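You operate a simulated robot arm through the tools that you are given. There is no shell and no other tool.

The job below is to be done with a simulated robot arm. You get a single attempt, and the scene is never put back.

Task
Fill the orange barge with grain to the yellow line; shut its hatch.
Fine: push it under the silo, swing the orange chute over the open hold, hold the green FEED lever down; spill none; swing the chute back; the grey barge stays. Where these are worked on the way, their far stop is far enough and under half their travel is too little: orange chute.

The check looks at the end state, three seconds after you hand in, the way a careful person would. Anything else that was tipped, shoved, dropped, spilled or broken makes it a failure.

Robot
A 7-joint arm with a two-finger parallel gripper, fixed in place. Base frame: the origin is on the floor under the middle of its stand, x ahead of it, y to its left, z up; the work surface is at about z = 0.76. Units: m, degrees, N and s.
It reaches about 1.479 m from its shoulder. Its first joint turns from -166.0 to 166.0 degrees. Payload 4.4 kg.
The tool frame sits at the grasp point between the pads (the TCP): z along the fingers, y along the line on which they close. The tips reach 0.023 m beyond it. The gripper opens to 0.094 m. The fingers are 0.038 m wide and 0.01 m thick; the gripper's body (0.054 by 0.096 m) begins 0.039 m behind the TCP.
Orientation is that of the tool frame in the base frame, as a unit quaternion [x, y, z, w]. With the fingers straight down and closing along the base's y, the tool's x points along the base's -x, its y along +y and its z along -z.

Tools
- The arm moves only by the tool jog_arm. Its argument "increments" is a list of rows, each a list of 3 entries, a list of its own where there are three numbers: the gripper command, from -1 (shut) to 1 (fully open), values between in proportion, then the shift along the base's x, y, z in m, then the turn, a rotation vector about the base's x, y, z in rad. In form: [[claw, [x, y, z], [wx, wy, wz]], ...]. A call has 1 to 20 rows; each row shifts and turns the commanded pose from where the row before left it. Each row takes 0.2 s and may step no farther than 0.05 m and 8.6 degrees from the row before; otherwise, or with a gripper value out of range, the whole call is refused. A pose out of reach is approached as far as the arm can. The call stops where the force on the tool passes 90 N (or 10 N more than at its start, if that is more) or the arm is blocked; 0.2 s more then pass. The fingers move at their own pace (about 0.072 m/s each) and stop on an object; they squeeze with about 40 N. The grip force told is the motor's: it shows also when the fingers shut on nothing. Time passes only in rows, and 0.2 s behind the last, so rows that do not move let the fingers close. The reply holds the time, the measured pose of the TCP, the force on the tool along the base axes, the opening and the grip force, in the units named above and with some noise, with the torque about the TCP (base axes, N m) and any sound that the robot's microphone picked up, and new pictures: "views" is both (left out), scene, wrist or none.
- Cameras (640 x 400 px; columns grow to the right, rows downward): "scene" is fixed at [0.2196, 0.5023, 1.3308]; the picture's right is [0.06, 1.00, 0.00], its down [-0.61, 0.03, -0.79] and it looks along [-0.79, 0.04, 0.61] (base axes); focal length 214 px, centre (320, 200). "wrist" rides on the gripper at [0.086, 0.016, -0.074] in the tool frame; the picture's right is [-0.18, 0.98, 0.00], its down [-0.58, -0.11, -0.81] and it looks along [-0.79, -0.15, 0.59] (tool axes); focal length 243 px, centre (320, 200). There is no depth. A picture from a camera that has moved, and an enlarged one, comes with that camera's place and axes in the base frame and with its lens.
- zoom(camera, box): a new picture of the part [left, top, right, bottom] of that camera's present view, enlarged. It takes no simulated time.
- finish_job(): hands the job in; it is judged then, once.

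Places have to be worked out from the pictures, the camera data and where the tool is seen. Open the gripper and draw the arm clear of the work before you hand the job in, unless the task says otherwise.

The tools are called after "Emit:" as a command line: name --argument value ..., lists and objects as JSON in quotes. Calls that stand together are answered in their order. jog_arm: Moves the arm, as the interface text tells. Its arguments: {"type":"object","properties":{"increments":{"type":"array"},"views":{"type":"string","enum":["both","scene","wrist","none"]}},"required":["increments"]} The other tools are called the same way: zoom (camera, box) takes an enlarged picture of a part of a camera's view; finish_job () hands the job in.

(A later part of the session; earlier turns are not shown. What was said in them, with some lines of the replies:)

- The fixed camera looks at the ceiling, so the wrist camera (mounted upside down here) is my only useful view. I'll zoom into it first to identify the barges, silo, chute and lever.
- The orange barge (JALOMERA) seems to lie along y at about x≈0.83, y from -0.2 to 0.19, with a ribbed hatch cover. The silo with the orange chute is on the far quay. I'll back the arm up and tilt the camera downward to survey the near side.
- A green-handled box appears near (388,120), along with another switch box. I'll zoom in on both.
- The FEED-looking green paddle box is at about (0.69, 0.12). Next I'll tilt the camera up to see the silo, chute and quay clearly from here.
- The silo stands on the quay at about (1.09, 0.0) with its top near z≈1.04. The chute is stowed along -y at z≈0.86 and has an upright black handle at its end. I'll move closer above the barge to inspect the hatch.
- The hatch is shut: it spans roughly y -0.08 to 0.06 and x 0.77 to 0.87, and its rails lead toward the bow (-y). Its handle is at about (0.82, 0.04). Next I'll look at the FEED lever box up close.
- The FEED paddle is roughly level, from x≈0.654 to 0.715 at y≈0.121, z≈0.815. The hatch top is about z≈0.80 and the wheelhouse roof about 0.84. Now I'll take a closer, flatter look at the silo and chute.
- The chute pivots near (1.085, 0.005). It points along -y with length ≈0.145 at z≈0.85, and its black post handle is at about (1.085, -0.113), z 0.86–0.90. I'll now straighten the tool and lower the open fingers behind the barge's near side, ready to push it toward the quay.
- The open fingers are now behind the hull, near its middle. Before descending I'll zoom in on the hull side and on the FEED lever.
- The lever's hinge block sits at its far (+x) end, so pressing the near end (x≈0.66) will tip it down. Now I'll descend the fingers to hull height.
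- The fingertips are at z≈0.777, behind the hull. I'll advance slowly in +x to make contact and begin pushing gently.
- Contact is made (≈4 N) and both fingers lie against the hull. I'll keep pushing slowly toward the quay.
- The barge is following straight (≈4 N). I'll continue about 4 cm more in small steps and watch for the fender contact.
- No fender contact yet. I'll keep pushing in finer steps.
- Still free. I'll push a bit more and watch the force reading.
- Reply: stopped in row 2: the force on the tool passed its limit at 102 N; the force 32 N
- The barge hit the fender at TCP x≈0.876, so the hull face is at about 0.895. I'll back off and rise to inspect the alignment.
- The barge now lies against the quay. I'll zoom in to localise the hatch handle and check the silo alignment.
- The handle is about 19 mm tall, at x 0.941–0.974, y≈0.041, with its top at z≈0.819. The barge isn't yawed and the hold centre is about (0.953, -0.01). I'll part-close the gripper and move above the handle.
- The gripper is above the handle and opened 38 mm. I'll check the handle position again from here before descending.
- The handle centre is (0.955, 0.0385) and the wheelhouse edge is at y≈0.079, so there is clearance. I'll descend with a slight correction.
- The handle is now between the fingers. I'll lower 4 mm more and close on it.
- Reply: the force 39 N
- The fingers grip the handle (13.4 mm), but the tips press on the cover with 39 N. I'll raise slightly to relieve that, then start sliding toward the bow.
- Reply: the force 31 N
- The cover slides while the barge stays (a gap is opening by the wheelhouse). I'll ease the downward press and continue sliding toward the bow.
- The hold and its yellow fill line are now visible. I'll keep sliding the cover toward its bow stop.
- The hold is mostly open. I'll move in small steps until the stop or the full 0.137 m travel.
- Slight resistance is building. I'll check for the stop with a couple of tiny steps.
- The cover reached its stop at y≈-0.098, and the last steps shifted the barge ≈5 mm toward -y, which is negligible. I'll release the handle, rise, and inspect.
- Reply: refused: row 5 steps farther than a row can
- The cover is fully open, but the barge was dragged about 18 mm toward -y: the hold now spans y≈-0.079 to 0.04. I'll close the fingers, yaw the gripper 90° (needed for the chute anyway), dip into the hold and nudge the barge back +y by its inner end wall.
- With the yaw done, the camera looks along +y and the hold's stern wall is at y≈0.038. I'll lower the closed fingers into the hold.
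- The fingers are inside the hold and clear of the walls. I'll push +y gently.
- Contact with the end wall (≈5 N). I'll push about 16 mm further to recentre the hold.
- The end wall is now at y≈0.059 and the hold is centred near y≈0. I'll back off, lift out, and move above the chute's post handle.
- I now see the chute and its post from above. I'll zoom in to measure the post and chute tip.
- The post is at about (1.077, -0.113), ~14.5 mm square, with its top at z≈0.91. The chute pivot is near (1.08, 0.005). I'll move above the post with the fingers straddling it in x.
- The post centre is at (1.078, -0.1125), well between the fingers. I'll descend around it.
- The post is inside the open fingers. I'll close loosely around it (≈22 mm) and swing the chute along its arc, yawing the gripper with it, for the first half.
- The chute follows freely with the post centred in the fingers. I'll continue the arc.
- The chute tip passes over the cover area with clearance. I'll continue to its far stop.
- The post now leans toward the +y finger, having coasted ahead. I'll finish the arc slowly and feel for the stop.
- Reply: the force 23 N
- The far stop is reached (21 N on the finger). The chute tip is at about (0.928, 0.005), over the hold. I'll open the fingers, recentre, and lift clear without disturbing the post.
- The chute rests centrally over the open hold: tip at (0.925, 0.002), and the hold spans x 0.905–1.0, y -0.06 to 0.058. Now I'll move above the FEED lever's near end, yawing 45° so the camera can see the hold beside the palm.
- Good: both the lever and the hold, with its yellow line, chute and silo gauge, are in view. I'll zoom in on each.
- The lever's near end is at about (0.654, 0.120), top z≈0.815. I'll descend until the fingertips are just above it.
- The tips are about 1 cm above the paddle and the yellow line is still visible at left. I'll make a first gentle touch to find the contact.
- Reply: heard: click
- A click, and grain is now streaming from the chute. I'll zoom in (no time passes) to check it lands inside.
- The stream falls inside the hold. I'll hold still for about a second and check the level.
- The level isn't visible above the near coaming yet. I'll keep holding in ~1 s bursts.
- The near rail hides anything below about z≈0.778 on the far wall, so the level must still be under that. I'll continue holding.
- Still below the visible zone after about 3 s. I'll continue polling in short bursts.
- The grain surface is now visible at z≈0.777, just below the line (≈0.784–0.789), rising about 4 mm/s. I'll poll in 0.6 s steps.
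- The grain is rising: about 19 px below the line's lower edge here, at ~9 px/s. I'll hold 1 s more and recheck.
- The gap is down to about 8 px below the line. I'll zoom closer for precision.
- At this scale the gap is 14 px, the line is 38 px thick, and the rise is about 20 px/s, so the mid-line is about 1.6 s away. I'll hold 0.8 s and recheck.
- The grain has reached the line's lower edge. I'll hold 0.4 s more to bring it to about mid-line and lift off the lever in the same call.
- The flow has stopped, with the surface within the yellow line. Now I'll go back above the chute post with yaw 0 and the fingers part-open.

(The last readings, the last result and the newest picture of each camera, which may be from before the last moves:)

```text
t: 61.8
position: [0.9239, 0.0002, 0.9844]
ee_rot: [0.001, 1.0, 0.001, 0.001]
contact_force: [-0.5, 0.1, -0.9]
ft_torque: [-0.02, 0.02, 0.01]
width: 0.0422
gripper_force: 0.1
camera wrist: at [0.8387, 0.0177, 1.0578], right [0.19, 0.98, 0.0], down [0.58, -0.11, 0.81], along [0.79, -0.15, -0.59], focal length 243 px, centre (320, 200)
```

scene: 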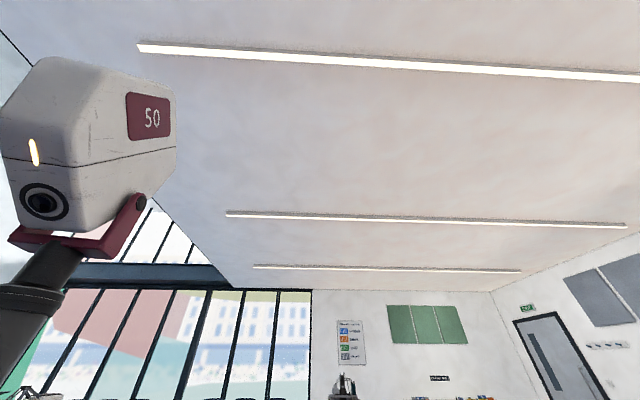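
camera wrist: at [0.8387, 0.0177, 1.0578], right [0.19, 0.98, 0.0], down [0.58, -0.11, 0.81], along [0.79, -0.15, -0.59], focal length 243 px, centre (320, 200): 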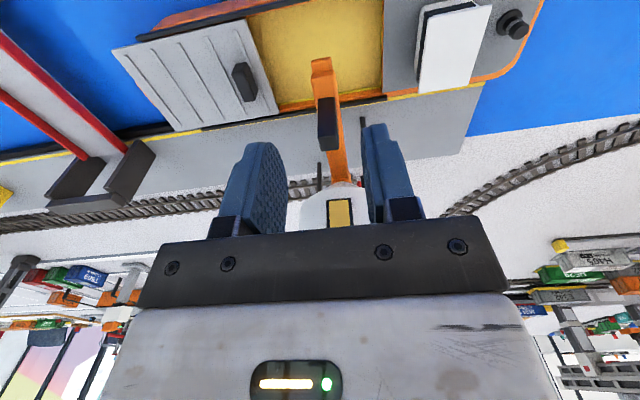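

Emit:
zoom --camera "wrist" --box '[230, 0, 400, 170]'

Emit:
zoom --camera "wrist" --box '[290, 40, 370, 160]'

```text
2.35 times, centred on (315, 85) of wrist
camera zoom: at [0.8387, 0.0177, 1.0578], right [0.19, 0.98, 0.0], down [0.58, -0.11, 0.81], along [0.79, -0.15, -0.59], focal length 571 px, centre (332, 471)
```

zoom: 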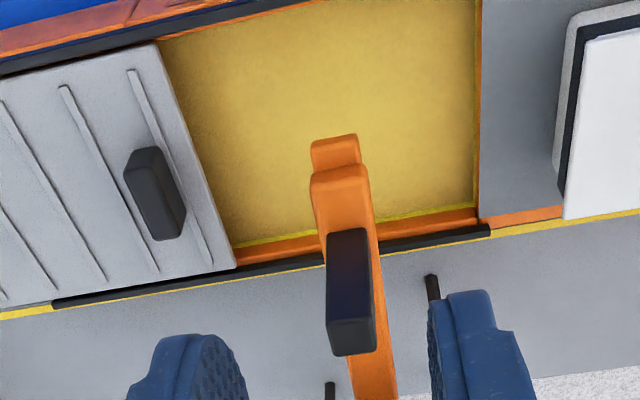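

```text
3.33 times, centred on (330, 100) of wrist
camera zoom: at [0.8387, 0.0177, 1.0578], right [0.19, 0.98, 0.0], down [0.58, -0.11, 0.81], along [0.79, -0.15, -0.59], focal length 809 px, centre (287, 533)
```

zoom: 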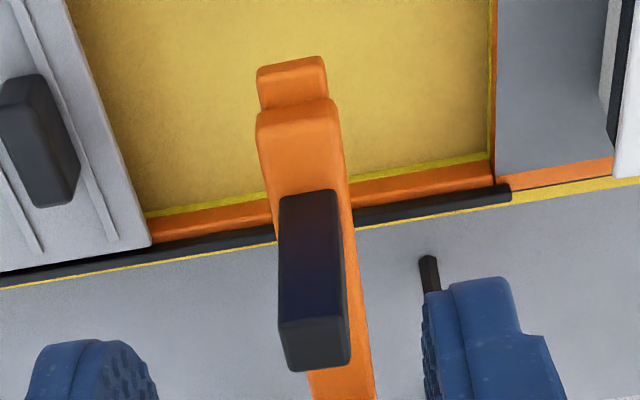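

The grain is flat with the upper part of the yellow line still showing and no spill. The post is at (0.966, 0.001). I'll move over it and descend with the fingers open around it.

Emit:
jog_arm --increments '[[-0.1, [0.04, 0.001, 0], [0, 0, 0]], [-0.1, [0, 0, -0.04], [0, 0, 0]], [-0.1, [0, 0, -0.03], [0, 0, 0]], [-0.1, [0, 0, -0.017], [0, 0, 0]], [-0.1, [0, 0, 0], [0, 0, 0]]]' --views "wrist"

```text
t: 63.0
position: [0.9641, 0.0044, 0.8969]
ee_rot: [0.0, 1.0, 0.0, 0.001]
contact_force: [-0.2, -0.5, -0.2]
ft_torque: [0.0, -0.02, -0.03]
width: 0.0423
gripper_force: 0.1
camera wrist: at [0.8788, 0.0197, 0.9707], right [0.18, 0.98, 0.0], down [0.58, -0.11, 0.81], along [0.79, -0.15, -0.59], focal length 243 px, centre (320, 200)
```

wrist: 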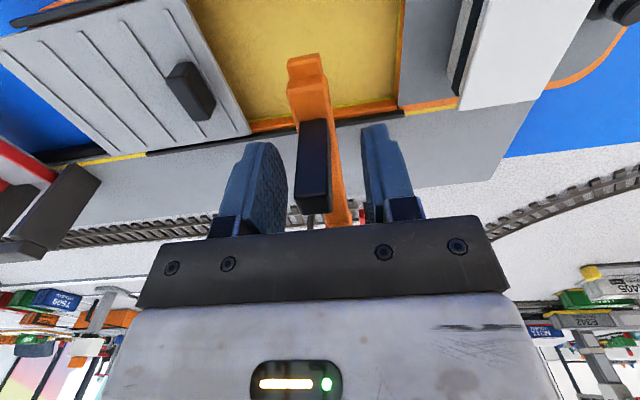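

The post is between the fingers. I'll close loosely and swing the chute back along the reverse arc.

Emit:
jog_arm --increments '[[-0.53, [0.001, -0.002, 0], [0, 0, 0]], [-0.53, [0.0006, -0.0115, 0], [0, 0, 0.0982]], [-0.53, [0.0017, -0.0114, 0], [0, 0, 0.0982]], [-0.53, [0.0028, -0.0112, 0], [0, 0, 0.0982]], [-0.53, [0.0038, -0.0109, 0], [0, 0, 0.0982]], [-0.53, [0.005, -0.0104, 0], [0, 0, 0.0982]], [-0.53, [0.0059, -0.0099, 0], [0, 0, 0.0982]], [-0.53, [0, 0, 0], [0, 0, 0]]]' --views "wrist"

```text
t: 64.8
position: [0.9866, -0.0643, 0.8973]
ee_rot: [-0.29, 0.957, 0.0, 0.001]
contact_force: [-0.1, -0.8, 0.1]
ft_torque: [0.01, 0.03, 0.05]
width: 0.0221
gripper_force: 0.1
camera wrist: at [0.9059, -0.0991, 0.972], right [-0.39, 0.92, 0.0], down [0.54, 0.23, 0.81], along [0.74, 0.32, -0.59], focal length 243 px, centre (320, 200)
```

wrist: 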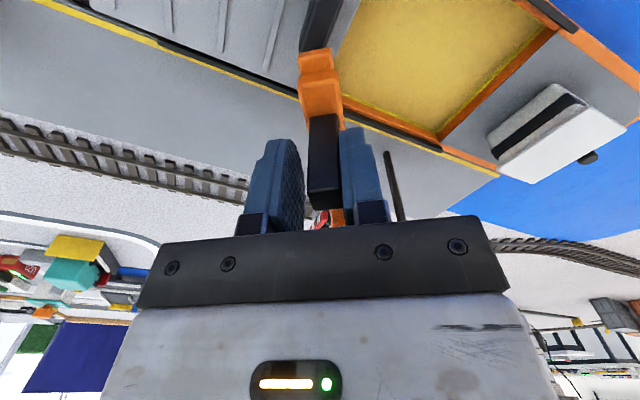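

The chute follows well, with the grain undisturbed and no drips. I'll continue the return arc.

Emit:
jog_arm --increments '[[-0.53, [0.0069, -0.0092, 0], [0, 0, 0.0982]], [-0.53, [0.0077, -0.0086, 0], [0, 0, 0.0982]], [-0.53, [0.0086, -0.0077, 0], [0, 0, 0.0982]], [-0.53, [0.0092, -0.0069, 0], [0, 0, 0.0982]], [-0.53, [0.0099, -0.0059, 0], [0, 0, 0.0982]], [-0.53, [0.0104, -0.005, 0], [0, 0, 0.0982]], [-0.53, [0, 0, 0], [0, 0, 0]]]' --views "wrist"

```text
t: 66.4
position: [1.0395, -0.108, 0.8981]
ee_rot: [-0.557, 0.831, 0.001, 0.001]
contact_force: [-0.2, -0.9, -0.2]
ft_torque: [-0.02, 0.03, -0.04]
width: 0.0219
gripper_force: 0.1
camera wrist: at [0.9918, -0.1816, 0.9711], right [-0.84, 0.55, 0.0], down [0.32, 0.49, 0.81], along [0.44, 0.68, -0.59], focal length 243 px, centre (320, 200)
```

wrist: 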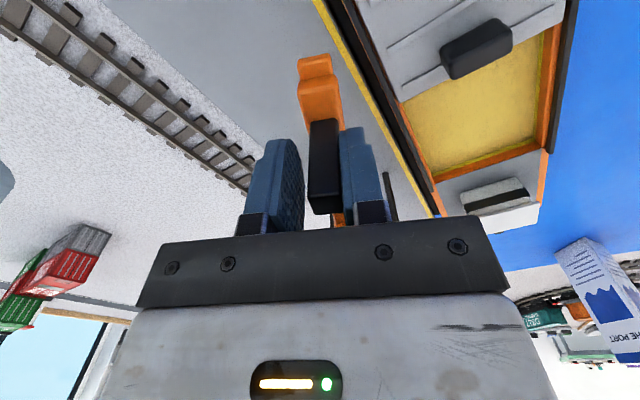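

Nearly stowed. I'll finish the arc and feel for the home stop.

Emit:
jog_arm --increments '[[-0.53, [0.0109, -0.0038, 0], [0, 0, 0.0982]], [-0.53, [0.0112, -0.0028, 0], [0, 0, 0.0982]], [-0.53, [0.0114, -0.0017, 0], [0, 0, 0.0982]], [-0.53, [0.0085, -0.0004, 0], [0, 0, 0.0982]], [-0.53, [0.003, 0, 0], [0, 0, 0]], [-0.53, [0, 0, 0], [0, 0, 0]]]' --views "wrist"

```text
t: 67.8
position: [1.0834, -0.1171, 0.8963]
ee_rot: [0.708, -0.706, 0.0, 0.0]
contact_force: [-9.2, 2.6, 2.5]
ft_torque: [0.07, 0.02, 0.05]
width: 0.0263
gripper_force: 5.0
camera wrist: at [1.0687, -0.2035, 0.9711], right [-0.98, 0.18, 0.0], down [0.11, 0.58, 0.81], along [0.15, 0.79, -0.59], focal length 243 px, centre (320, 200)
```

wrist: 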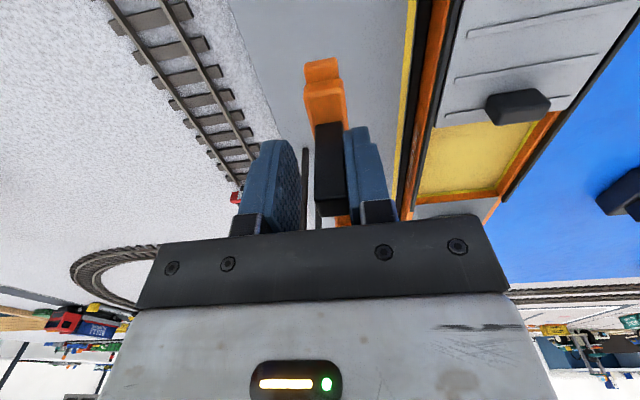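

Home stop reached (finger resisted, post at x≈1.077 as at the start). I'll open, recentre, and lift away.

Emit:
jog_arm --increments '[[0, [-0.003, 0, 0], [0, 0, 0]], [0, [-0.003, 0, 0], [0, 0, 0]], [0, [0, 0, 0], [0, 0, 0]], [0, [0, 0, 0.03], [0, 0, 0]], [0, [0, 0, 0.045], [0, 0, 0]], [0, [-0.03, 0, 0.03], [0, 0, 0]], [0, [-0.045, 0, 0], [0, 0, 0]], [0, [0, 0, 0], [0, 0, 0]]]' --views "wrist"

```text
t: 69.6
position: [1.0031, -0.1165, 1.0002]
ee_rot: [-0.707, 0.708, 0.001, 0.001]
contact_force: [0.0, -0.3, -0.9]
ft_torque: [0.02, 0.04, -0.02]
width: 0.0471
gripper_force: 0.0
camera wrist: at [0.9881, -0.2033, 1.0746], right [-0.98, 0.18, 0.0], down [0.11, 0.58, 0.81], along [0.15, 0.79, -0.59], focal length 243 px, centre (320, 200)
```

wrist: 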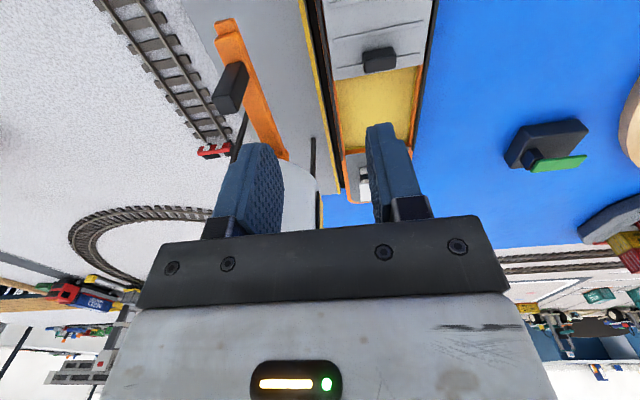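

The chute is stowed. Now I'll rotate back to yaw 0 above the hatch handle (≈(0.95, -0.08)) to shut the cover.

Emit:
jog_arm --increments '[[-0.2, [-0.0044, 0.0033, -0.005], [0, 0, -0.1428]], [-0.2, [-0.0044, 0.0033, -0.005], [0, 0, -0.1428]], [-0.2, [-0.0044, 0.0033, -0.005], [0, 0, -0.1428]], [-0.2, [-0.0044, 0.0033, -0.005], [0, 0, -0.1428]], [-0.2, [-0.0044, 0.0033, -0.005], [0, 0, -0.1428]], [-0.2, [-0.0044, 0.0033, -0.005], [0, 0, -0.1428]], [-0.2, [-0.0044, 0.0033, -0.005], [0, 0, -0.1428]], [-0.2, [-0.0044, 0.0033, -0.005], [0, 0, -0.1428]], [-0.2, [-0.0044, 0.0033, -0.005], [0, 0, -0.1428]], [-0.2, [-0.0044, 0.0033, -0.005], [0, 0, -0.1428]], [-0.2, [-0.0044, 0.0033, -0.005], [0, 0, -0.1428]], [-0.2, [0, 0, -0.03], [0, 0, 0]], [-0.2, [0, 0, 0], [0, 0, 0]]]' --views "wrist"

```text
t: 72.4
position: [0.9548, -0.078, 0.916]
ee_rot: [0.001, 1.0, 0.0, 0.001]
contact_force: [0.1, -0.9, -0.2]
ft_torque: [0.01, 0.02, 0.01]
width: 0.0377
gripper_force: 0.0
camera wrist: at [0.8694, -0.0624, 0.9894], right [0.18, 0.98, 0.0], down [0.58, -0.11, 0.81], along [0.79, -0.15, -0.59], focal length 243 px, centre (320, 200)
```

wrist: 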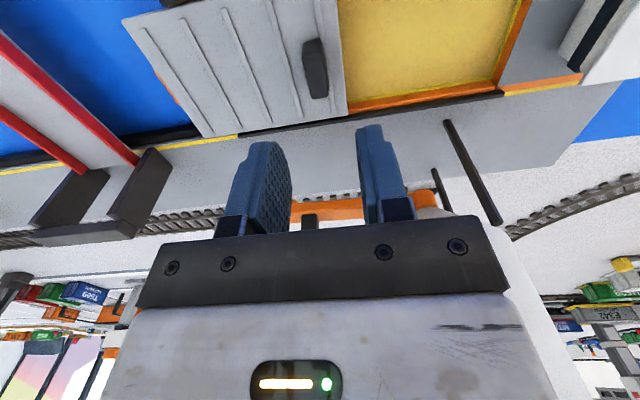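

Emit:
zoom --camera "wrist" --box '[240, 10, 400, 130]'

Emit:
zoom --camera "wrist" --box '[330, 0, 520, 120]'

```text
3.33 times, centred on (320, 70) of wrist
camera zoom: at [0.8694, -0.0624, 0.9894], right [0.18, 0.98, 0.0], down [0.58, -0.11, 0.81], along [0.79, -0.15, -0.59], focal length 809 px, centre (320, 633)
```

zoom: 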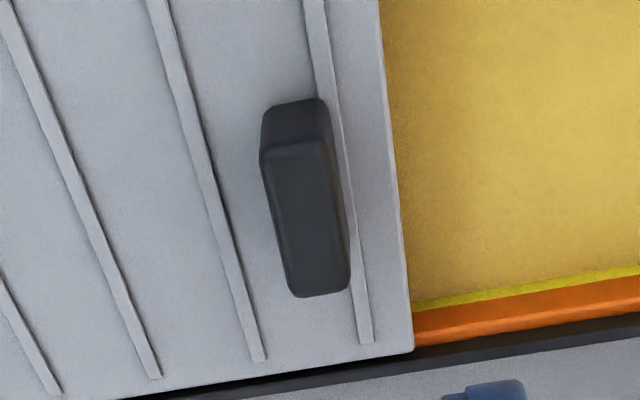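

```text
3.33 times, centred on (425, 60) of wrist
camera zoom: at [0.8694, -0.0624, 0.9894], right [0.18, 0.98, 0.0], down [0.58, -0.11, 0.81], along [0.79, -0.15, -0.59], focal length 809 px, centre (-30, 667)
```

zoom: 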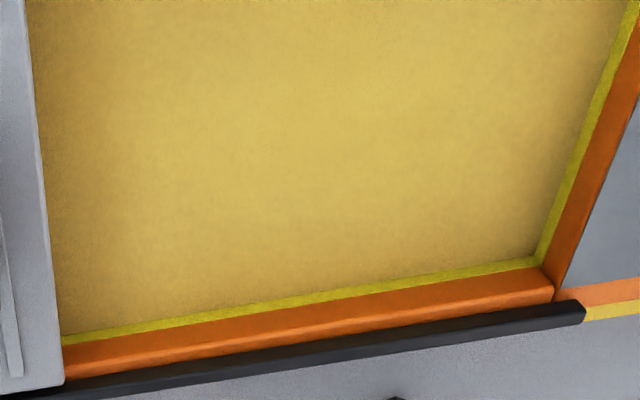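

The level sits inside the yellow line and the handle is at (0.955, -0.0806). I'll descend and grip it.

Emit:
jog_arm --increments '[[-0.2, [0, -0.0025, -0.035], [0, 0, 0]], [-0.2, [0, 0, -0.03], [0, 0, 0]], [-0.2, [0, 0, -0.015], [0, 0, 0]], [-0.2, [0, 0, -0.0045], [0, 0, 0]], [-1, [0, 0, 0], [0, 0, 0]], [-1, [0, 0, 0], [0, 0, 0]], [-1, [0, 0, 0], [0, 0, 0]]]' --views "wrist"

```text
t: 74.0
position: [0.9547, -0.0822, 0.8332]
ee_rot: [-0.001, 1.0, -0.001, 0.001]
contact_force: [0.8, 2.2, -0.4]
ft_torque: [0.04, -0.1, 0.02]
width: 0.0132
gripper_force: 40.0
camera wrist: at [0.8686, -0.0662, 0.9065], right [0.18, 0.98, 0.0], down [0.58, -0.11, 0.81], along [0.79, -0.15, -0.59], focal length 243 px, centre (320, 200)
```

wrist: 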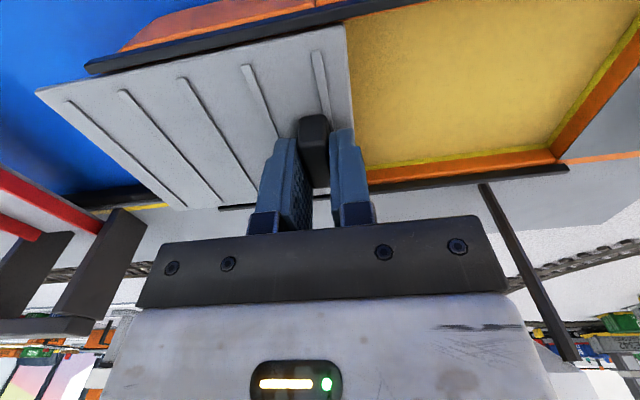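

The handle is gripped (13.2 mm) with little vertical force. I'll slide the cover toward the wheelhouse.

Emit:
jog_arm --increments '[[-1, [0, 0.004, 0], [0, 0, 0]], [-1, [0, 0.006, 0], [0, 0, 0]], [-1, [0, 0.008, 0], [0, 0, 0]], [-1, [0, 0.008, 0], [0, 0, 0]], [-1, [0, 0.008, 0], [0, 0, 0]], [-1, [0, 0.008, 0], [0, 0, 0]], [-1, [0, 0.008, 0], [0, 0, 0]], [-1, [0, 0.008, 0], [0, 0, 0]], [-1, [0, 0.008, 0], [0, 0, 0]], [-1, [0, 0, 0], [0, 0, 0]]]' --views "wrist"

```text
t: 76.2
position: [0.9533, -0.0167, 0.832]
ee_rot: [-0.002, 1.0, -0.001, 0.0]
contact_force: [0.7, 0.5, -0.3]
ft_torque: [0.0, -0.13, -0.09]
width: 0.0131
gripper_force: 40.4
camera wrist: at [0.8686, -0.0003, 0.9066], right [0.18, 0.98, 0.0], down [0.58, -0.11, 0.81], along [0.79, -0.15, -0.59], focal length 243 px, centre (320, 200)
```

wrist: 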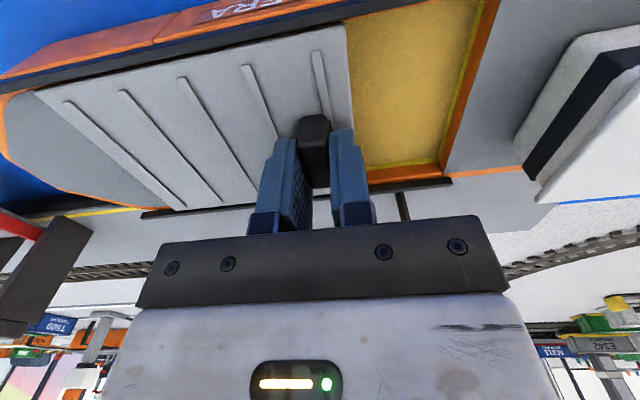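

The cover is sliding and the barge is static. I'll continue closing.

Emit:
jog_arm --increments '[[-1, [0, 0.008, 0], [0, 0, 0]], [-1, [0, 0.008, 0], [0, 0, 0]], [-1, [0, 0.008, 0], [0, 0, 0]], [-1, [0, 0.008, 0], [0, 0, 0]], [-1, [0, 0.007, 0], [0, 0, 0]], [-1, [0, 0.006, 0], [0, 0, 0]], [-1, [0, 0, 0], [0, 0, 0]]]' --views "wrist"

```text
t: 77.8
position: [0.9547, 0.0267, 0.8324]
ee_rot: [-0.001, 1.0, 0.0, 0.002]
contact_force: [-0.2, -0.3, 0.1]
ft_torque: [-0.02, -0.14, -0.05]
width: 0.0131
gripper_force: 40.6
camera wrist: at [0.8684, 0.0442, 0.9066], right [0.18, 0.98, 0.0], down [0.58, -0.11, 0.81], along [0.79, -0.15, -0.59], focal length 243 px, centre (320, 200)
```

wrist: 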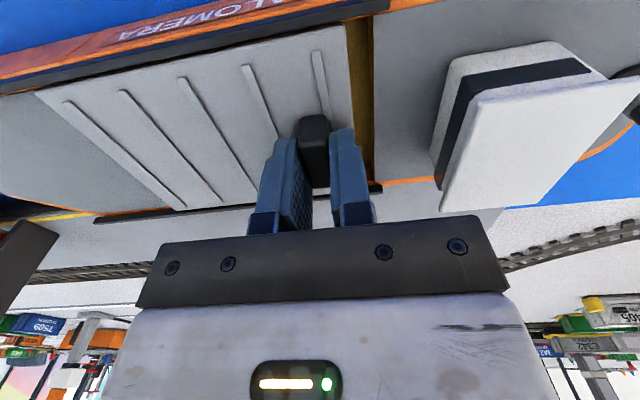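

About 1.4 cm is left. I'll use finer steps to the closed stop.

Emit:
jog_arm --increments '[[-1, [0, 0.004, 0], [0, 0, 0]], [-1, [0, 0.004, 0], [0, 0, 0]], [-1, [0, 0.003, 0], [0, 0, 0]], [-1, [0, 0, 0], [0, 0, 0]]]' --views "wrist"

Emit:
zoom --camera "wrist" --box '[290, 0, 450, 130]'

```text
t: 78.8
position: [0.9545, 0.0392, 0.833]
ee_rot: [-0.001, 1.0, 0.0, 0.001]
contact_force: [0.0, 1.0, 0.0]
ft_torque: [0.14, 0.09, -0.04]
width: 0.0135
gripper_force: 40.0
camera wrist: at [0.8686, 0.0554, 0.9071], right [0.18, 0.98, 0.0], down [0.58, -0.11, 0.81], along [0.79, -0.15, -0.59], focal length 243 px, centre (320, 200)
```

wrist: 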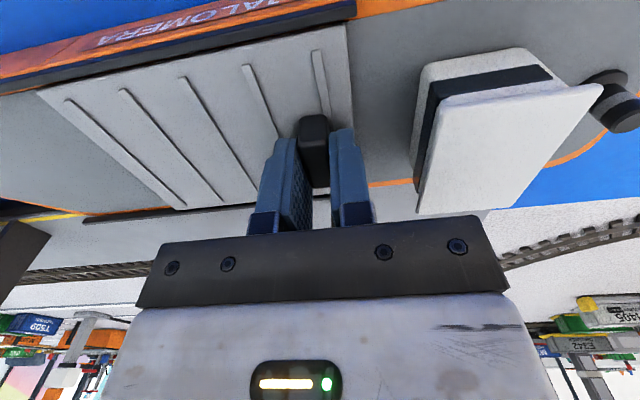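

```text
3.08 times, centred on (370, 65) of wrist
camera zoom: at [0.8686, 0.0554, 0.9071], right [0.18, 0.98, 0.0], down [0.58, -0.11, 0.81], along [0.79, -0.15, -0.59], focal length 746 px, centre (166, 615)
```

zoom: 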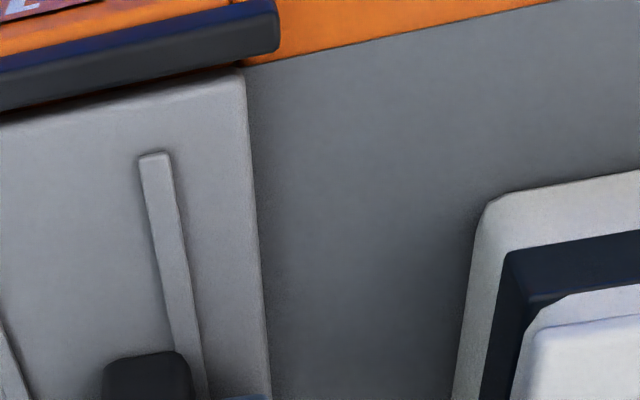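

Visually nearly shut: the cover edge is still about 4 mm short of the rail end, compared with flush originally. I'll push a little further to the stop.

Emit:
jog_arm --increments '[[-1, [0, 0.002, 0], [0, 0, 0]], [-1, [0, 0.002, 0], [0, 0, 0]], [-1, [0, 0.002, 0], [0, 0, 0]], [-1, [0, 0, 0], [0, 0, 0]]]' --views "wrist"

Emit:
zoom --camera "wrist" --box '[290, 0, 450, 130]'

```text
t: 79.8
position: [0.9525, 0.044, 0.8335]
ee_rot: [0.0, 1.0, 0.0, 0.002]
contact_force: [0.4, -1.3, 0.1]
ft_torque: [0.1, -0.17, -0.04]
width: 0.0132
gripper_force: 40.4
camera wrist: at [0.8673, 0.0615, 0.9069], right [0.18, 0.98, 0.0], down [0.58, -0.11, 0.81], along [0.79, -0.15, -0.59], focal length 243 px, centre (320, 200)
```

wrist: 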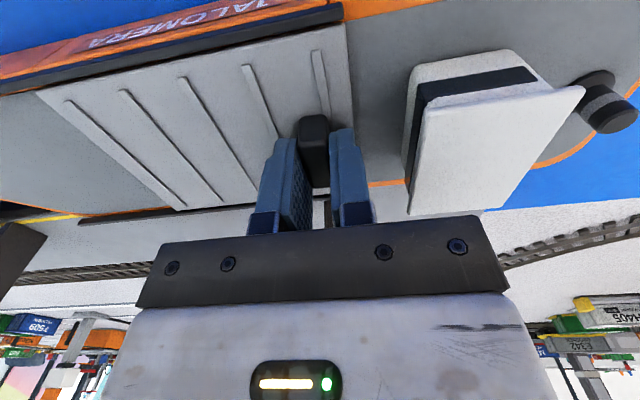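

```text
3.08 times, centred on (370, 65) of wrist
camera zoom: at [0.8673, 0.0615, 0.9069], right [0.18, 0.98, 0.0], down [0.58, -0.11, 0.81], along [0.79, -0.15, -0.59], focal length 746 px, centre (166, 615)
```

zoom: 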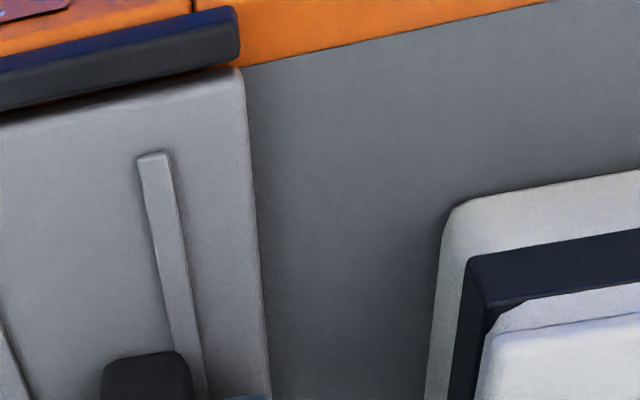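

The cover edge is now flush with the rail end, as originally. I'll do one tiny extra nudge to confirm it's at the stop.

Emit:
jog_arm --increments '[[-1, [0, 0.002, 0], [0, 0, 0]], [-1, [0, 0.001, 0], [0, 0, 0]], [-1, [0, 0, 0], [0, 0, 0]]]' --views "none"

Emit:
zoom --camera "wrist" --box '[290, 0, 450, 130]'

```text
t: 80.6
position: [0.9531, 0.0484, 0.8321]
ee_rot: [-0.002, 1.0, 0.0, 0.001]
contact_force: [0.1, -0.9, 1.2]
ft_torque: [-0.04, 0.02, -0.01]
width: 0.0133
gripper_force: 40.4
```

```text
3.08 times, centred on (370, 65) of wrist
camera zoom: at [0.868, 0.0645, 0.9066], right [0.18, 0.98, 0.0], down [0.58, -0.11, 0.81], along [0.79, -0.15, -0.59], focal length 746 px, centre (166, 615)
```

zoom: 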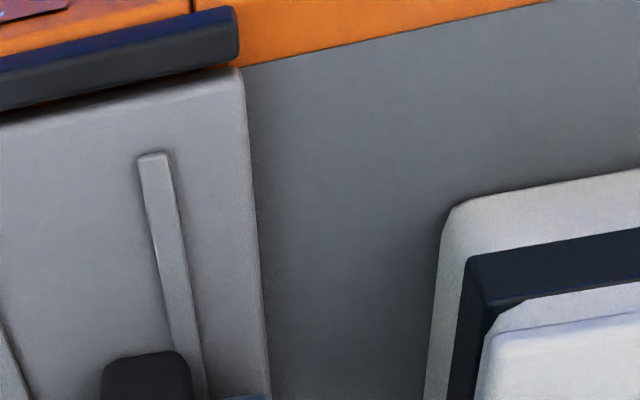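

The view is unchanged relative to the barge, so the cover is at its closed stop. I'll release gently and lift straight up.

Emit:
jog_arm --increments '[[-0.4, [0, 0, 0], [0, 0, 0]], [-0.4, [0, 0, 0], [0, 0, 0]], [-0.4, [0, 0, 0.015], [0, 0, 0]], [-0.4, [0, 0, 0.035], [0, 0, 0]], [-0.4, [0, 0, 0.045], [0, 0, 0]], [-0.4, [-0.03, 0, 0.035], [0, 0, 0]], [-0.4, [-0.04, -0.01, 0.02], [0, 0, 0]], [-0.4, [-0.04, -0.02, 0.01], [0, 0, 0]], [-0.4, [0, 0, 0], [0, 0, 0]]]' --views "wrist"

```text
t: 82.6
position: [0.8441, 0.0164, 0.9938]
ee_rot: [-0.001, 1.0, 0.0, 0.001]
contact_force: [0.9, -0.1, 0.3]
ft_torque: [0.0, -0.04, -0.02]
width: 0.0281
gripper_force: 0.1
camera wrist: at [0.7585, 0.0327, 1.0671], right [0.18, 0.98, 0.0], down [0.58, -0.11, 0.81], along [0.79, -0.15, -0.59], focal length 243 px, centre (320, 200)
```

wrist: 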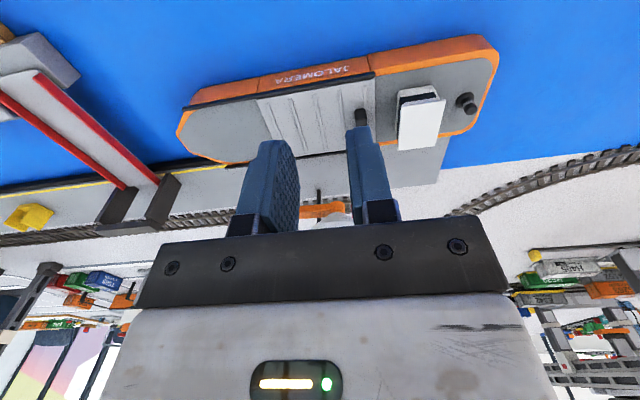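

The hatch is shut. I'll draw the arm back up near its starting pose, opening the gripper, and do a final overall check.

Emit:
jog_arm --increments '[[1, [-0.03, 0, 0.035], [0, 0, 0]], [1, [-0.03, 0, 0.035], [0, 0, 0]], [1, [-0.03, 0, 0.035], [0, 0, 0]], [1, [-0.03, 0, 0.035], [0, 0, 0]], [1, [-0.02, 0, 0.035], [0, 0, 0]], [1, [0, 0, 0.02], [0, 0, 0]], [1, [0, 0, 0], [0, 0, 0]]]' --views "wrist"

Emit:
zoom --camera "wrist" --box '[150, 30, 450, 210]'

Emit:
zoom --camera "wrist" --box '[0, 0, 240, 200]'

```text
t: 84.2
position: [0.7034, 0.0183, 1.1884]
ee_rot: [-0.001, 1.0, 0.0, 0.001]
contact_force: [-0.8, -0.3, -0.4]
ft_torque: [0.0, 0.0, -0.01]
width: 0.0937
gripper_force: 0.0
camera wrist: at [0.6176, 0.0349, 1.2615], right [0.18, 0.98, 0.0], down [0.58, -0.11, 0.81], along [0.79, -0.15, -0.59], focal length 243 px, centre (320, 200)
```

wrist: 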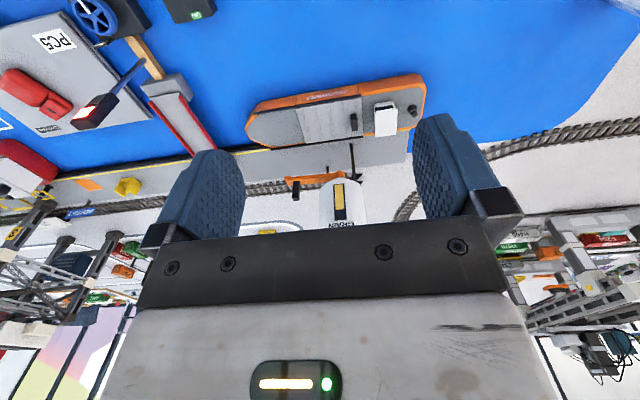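

```text
2.13 times, centred on (300, 120) of wrist
camera zoom: at [0.6176, 0.0349, 1.2615], right [0.18, 0.98, 0.0], down [0.58, -0.11, 0.81], along [0.79, -0.15, -0.59], focal length 518 px, centre (363, 371)
```

zoom: 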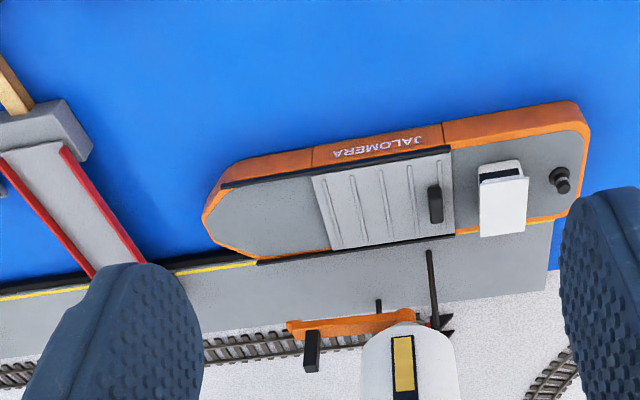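

```text
2.00 times, centred on (120, 100) of wrist
camera zoom: at [0.6176, 0.0349, 1.2615], right [0.18, 0.98, 0.0], down [0.58, -0.11, 0.81], along [0.79, -0.15, -0.59], focal length 485 px, centre (720, 400)
```

zoom: 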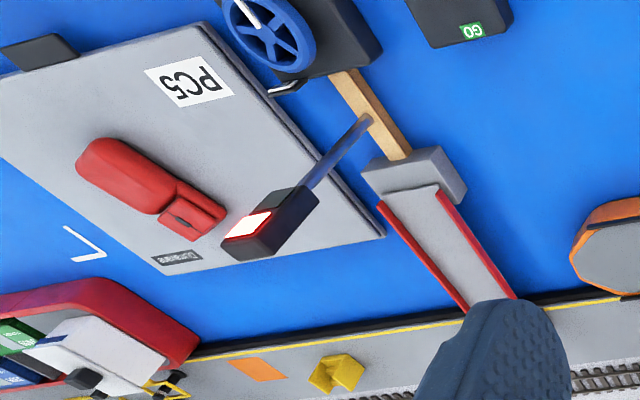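

Everything looks undisturbed. I'll verify closely that the chute is fully back home and that nothing spilled.

Emit:
zoom --camera "wrist" --box '[240, 130, 400, 230]'

Emit:
zoom --camera "wrist" --box '[230, 60, 440, 180]'

```text
4.00 times, centred on (320, 180) of wrist
camera zoom: at [0.6176, 0.0349, 1.2615], right [0.18, 0.98, 0.0], down [0.58, -0.11, 0.81], along [0.79, -0.15, -0.59], focal length 970 px, centre (320, 280)
```

zoom: 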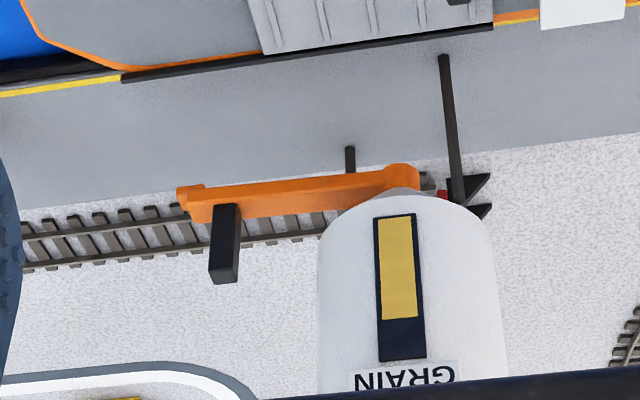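

```text
3.05 times, centred on (335, 120) of wrist
camera zoom: at [0.6176, 0.0349, 1.2615], right [0.18, 0.98, 0.0], down [0.58, -0.11, 0.81], along [0.79, -0.15, -0.59], focal length 739 px, centre (274, 444)
```

zoom: 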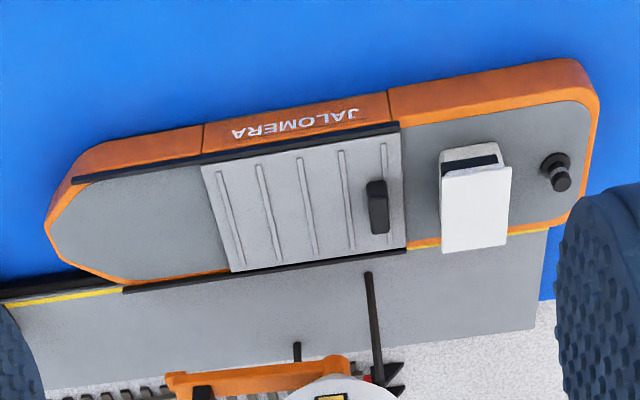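

The chute tip is back at its original spot (1.064, -0.139). The hatch is shut and flush, the barge lies straight along the quay under the silo, and nothing is spilled. The grey barge was never touched, the gripper is open and the arm is clear, so I'm handing in.

Emit:
finish_job

```text
The job is handed in.
```

I filled the orange barge to the yellow line, shut its hatch and handed the job in. I haven't seen the check's verdict.

- **Barge:** it lies straight along the quay under the silo. While opening the hatch I dragged it about 18 mm toward the bow, then pushed it back so the hold was centred under the chute. Shutting the hatch nudged it a few millimetres further toward the stern.
- **Push against the quay:** the barge met the fender harder than I intended. The force reached 102 N before the arm stopped. I saw no damage.
- **Grain:** when I last looked, the level was inside the yellow line, a little below its middle. I saw no spill on the barge, quay or water.
- **Chute:** I swung it to its far stop for filling, then back to its home stop. Its tip is where it started.
- **Hatch:** it is closed to its stop, flush with the rail ends as it was at the start.
- **Everything else:** the FEED lever is released and the grain stopped flowing. I never touched the grey barge. The gripper is open and the arm is drawn clear.
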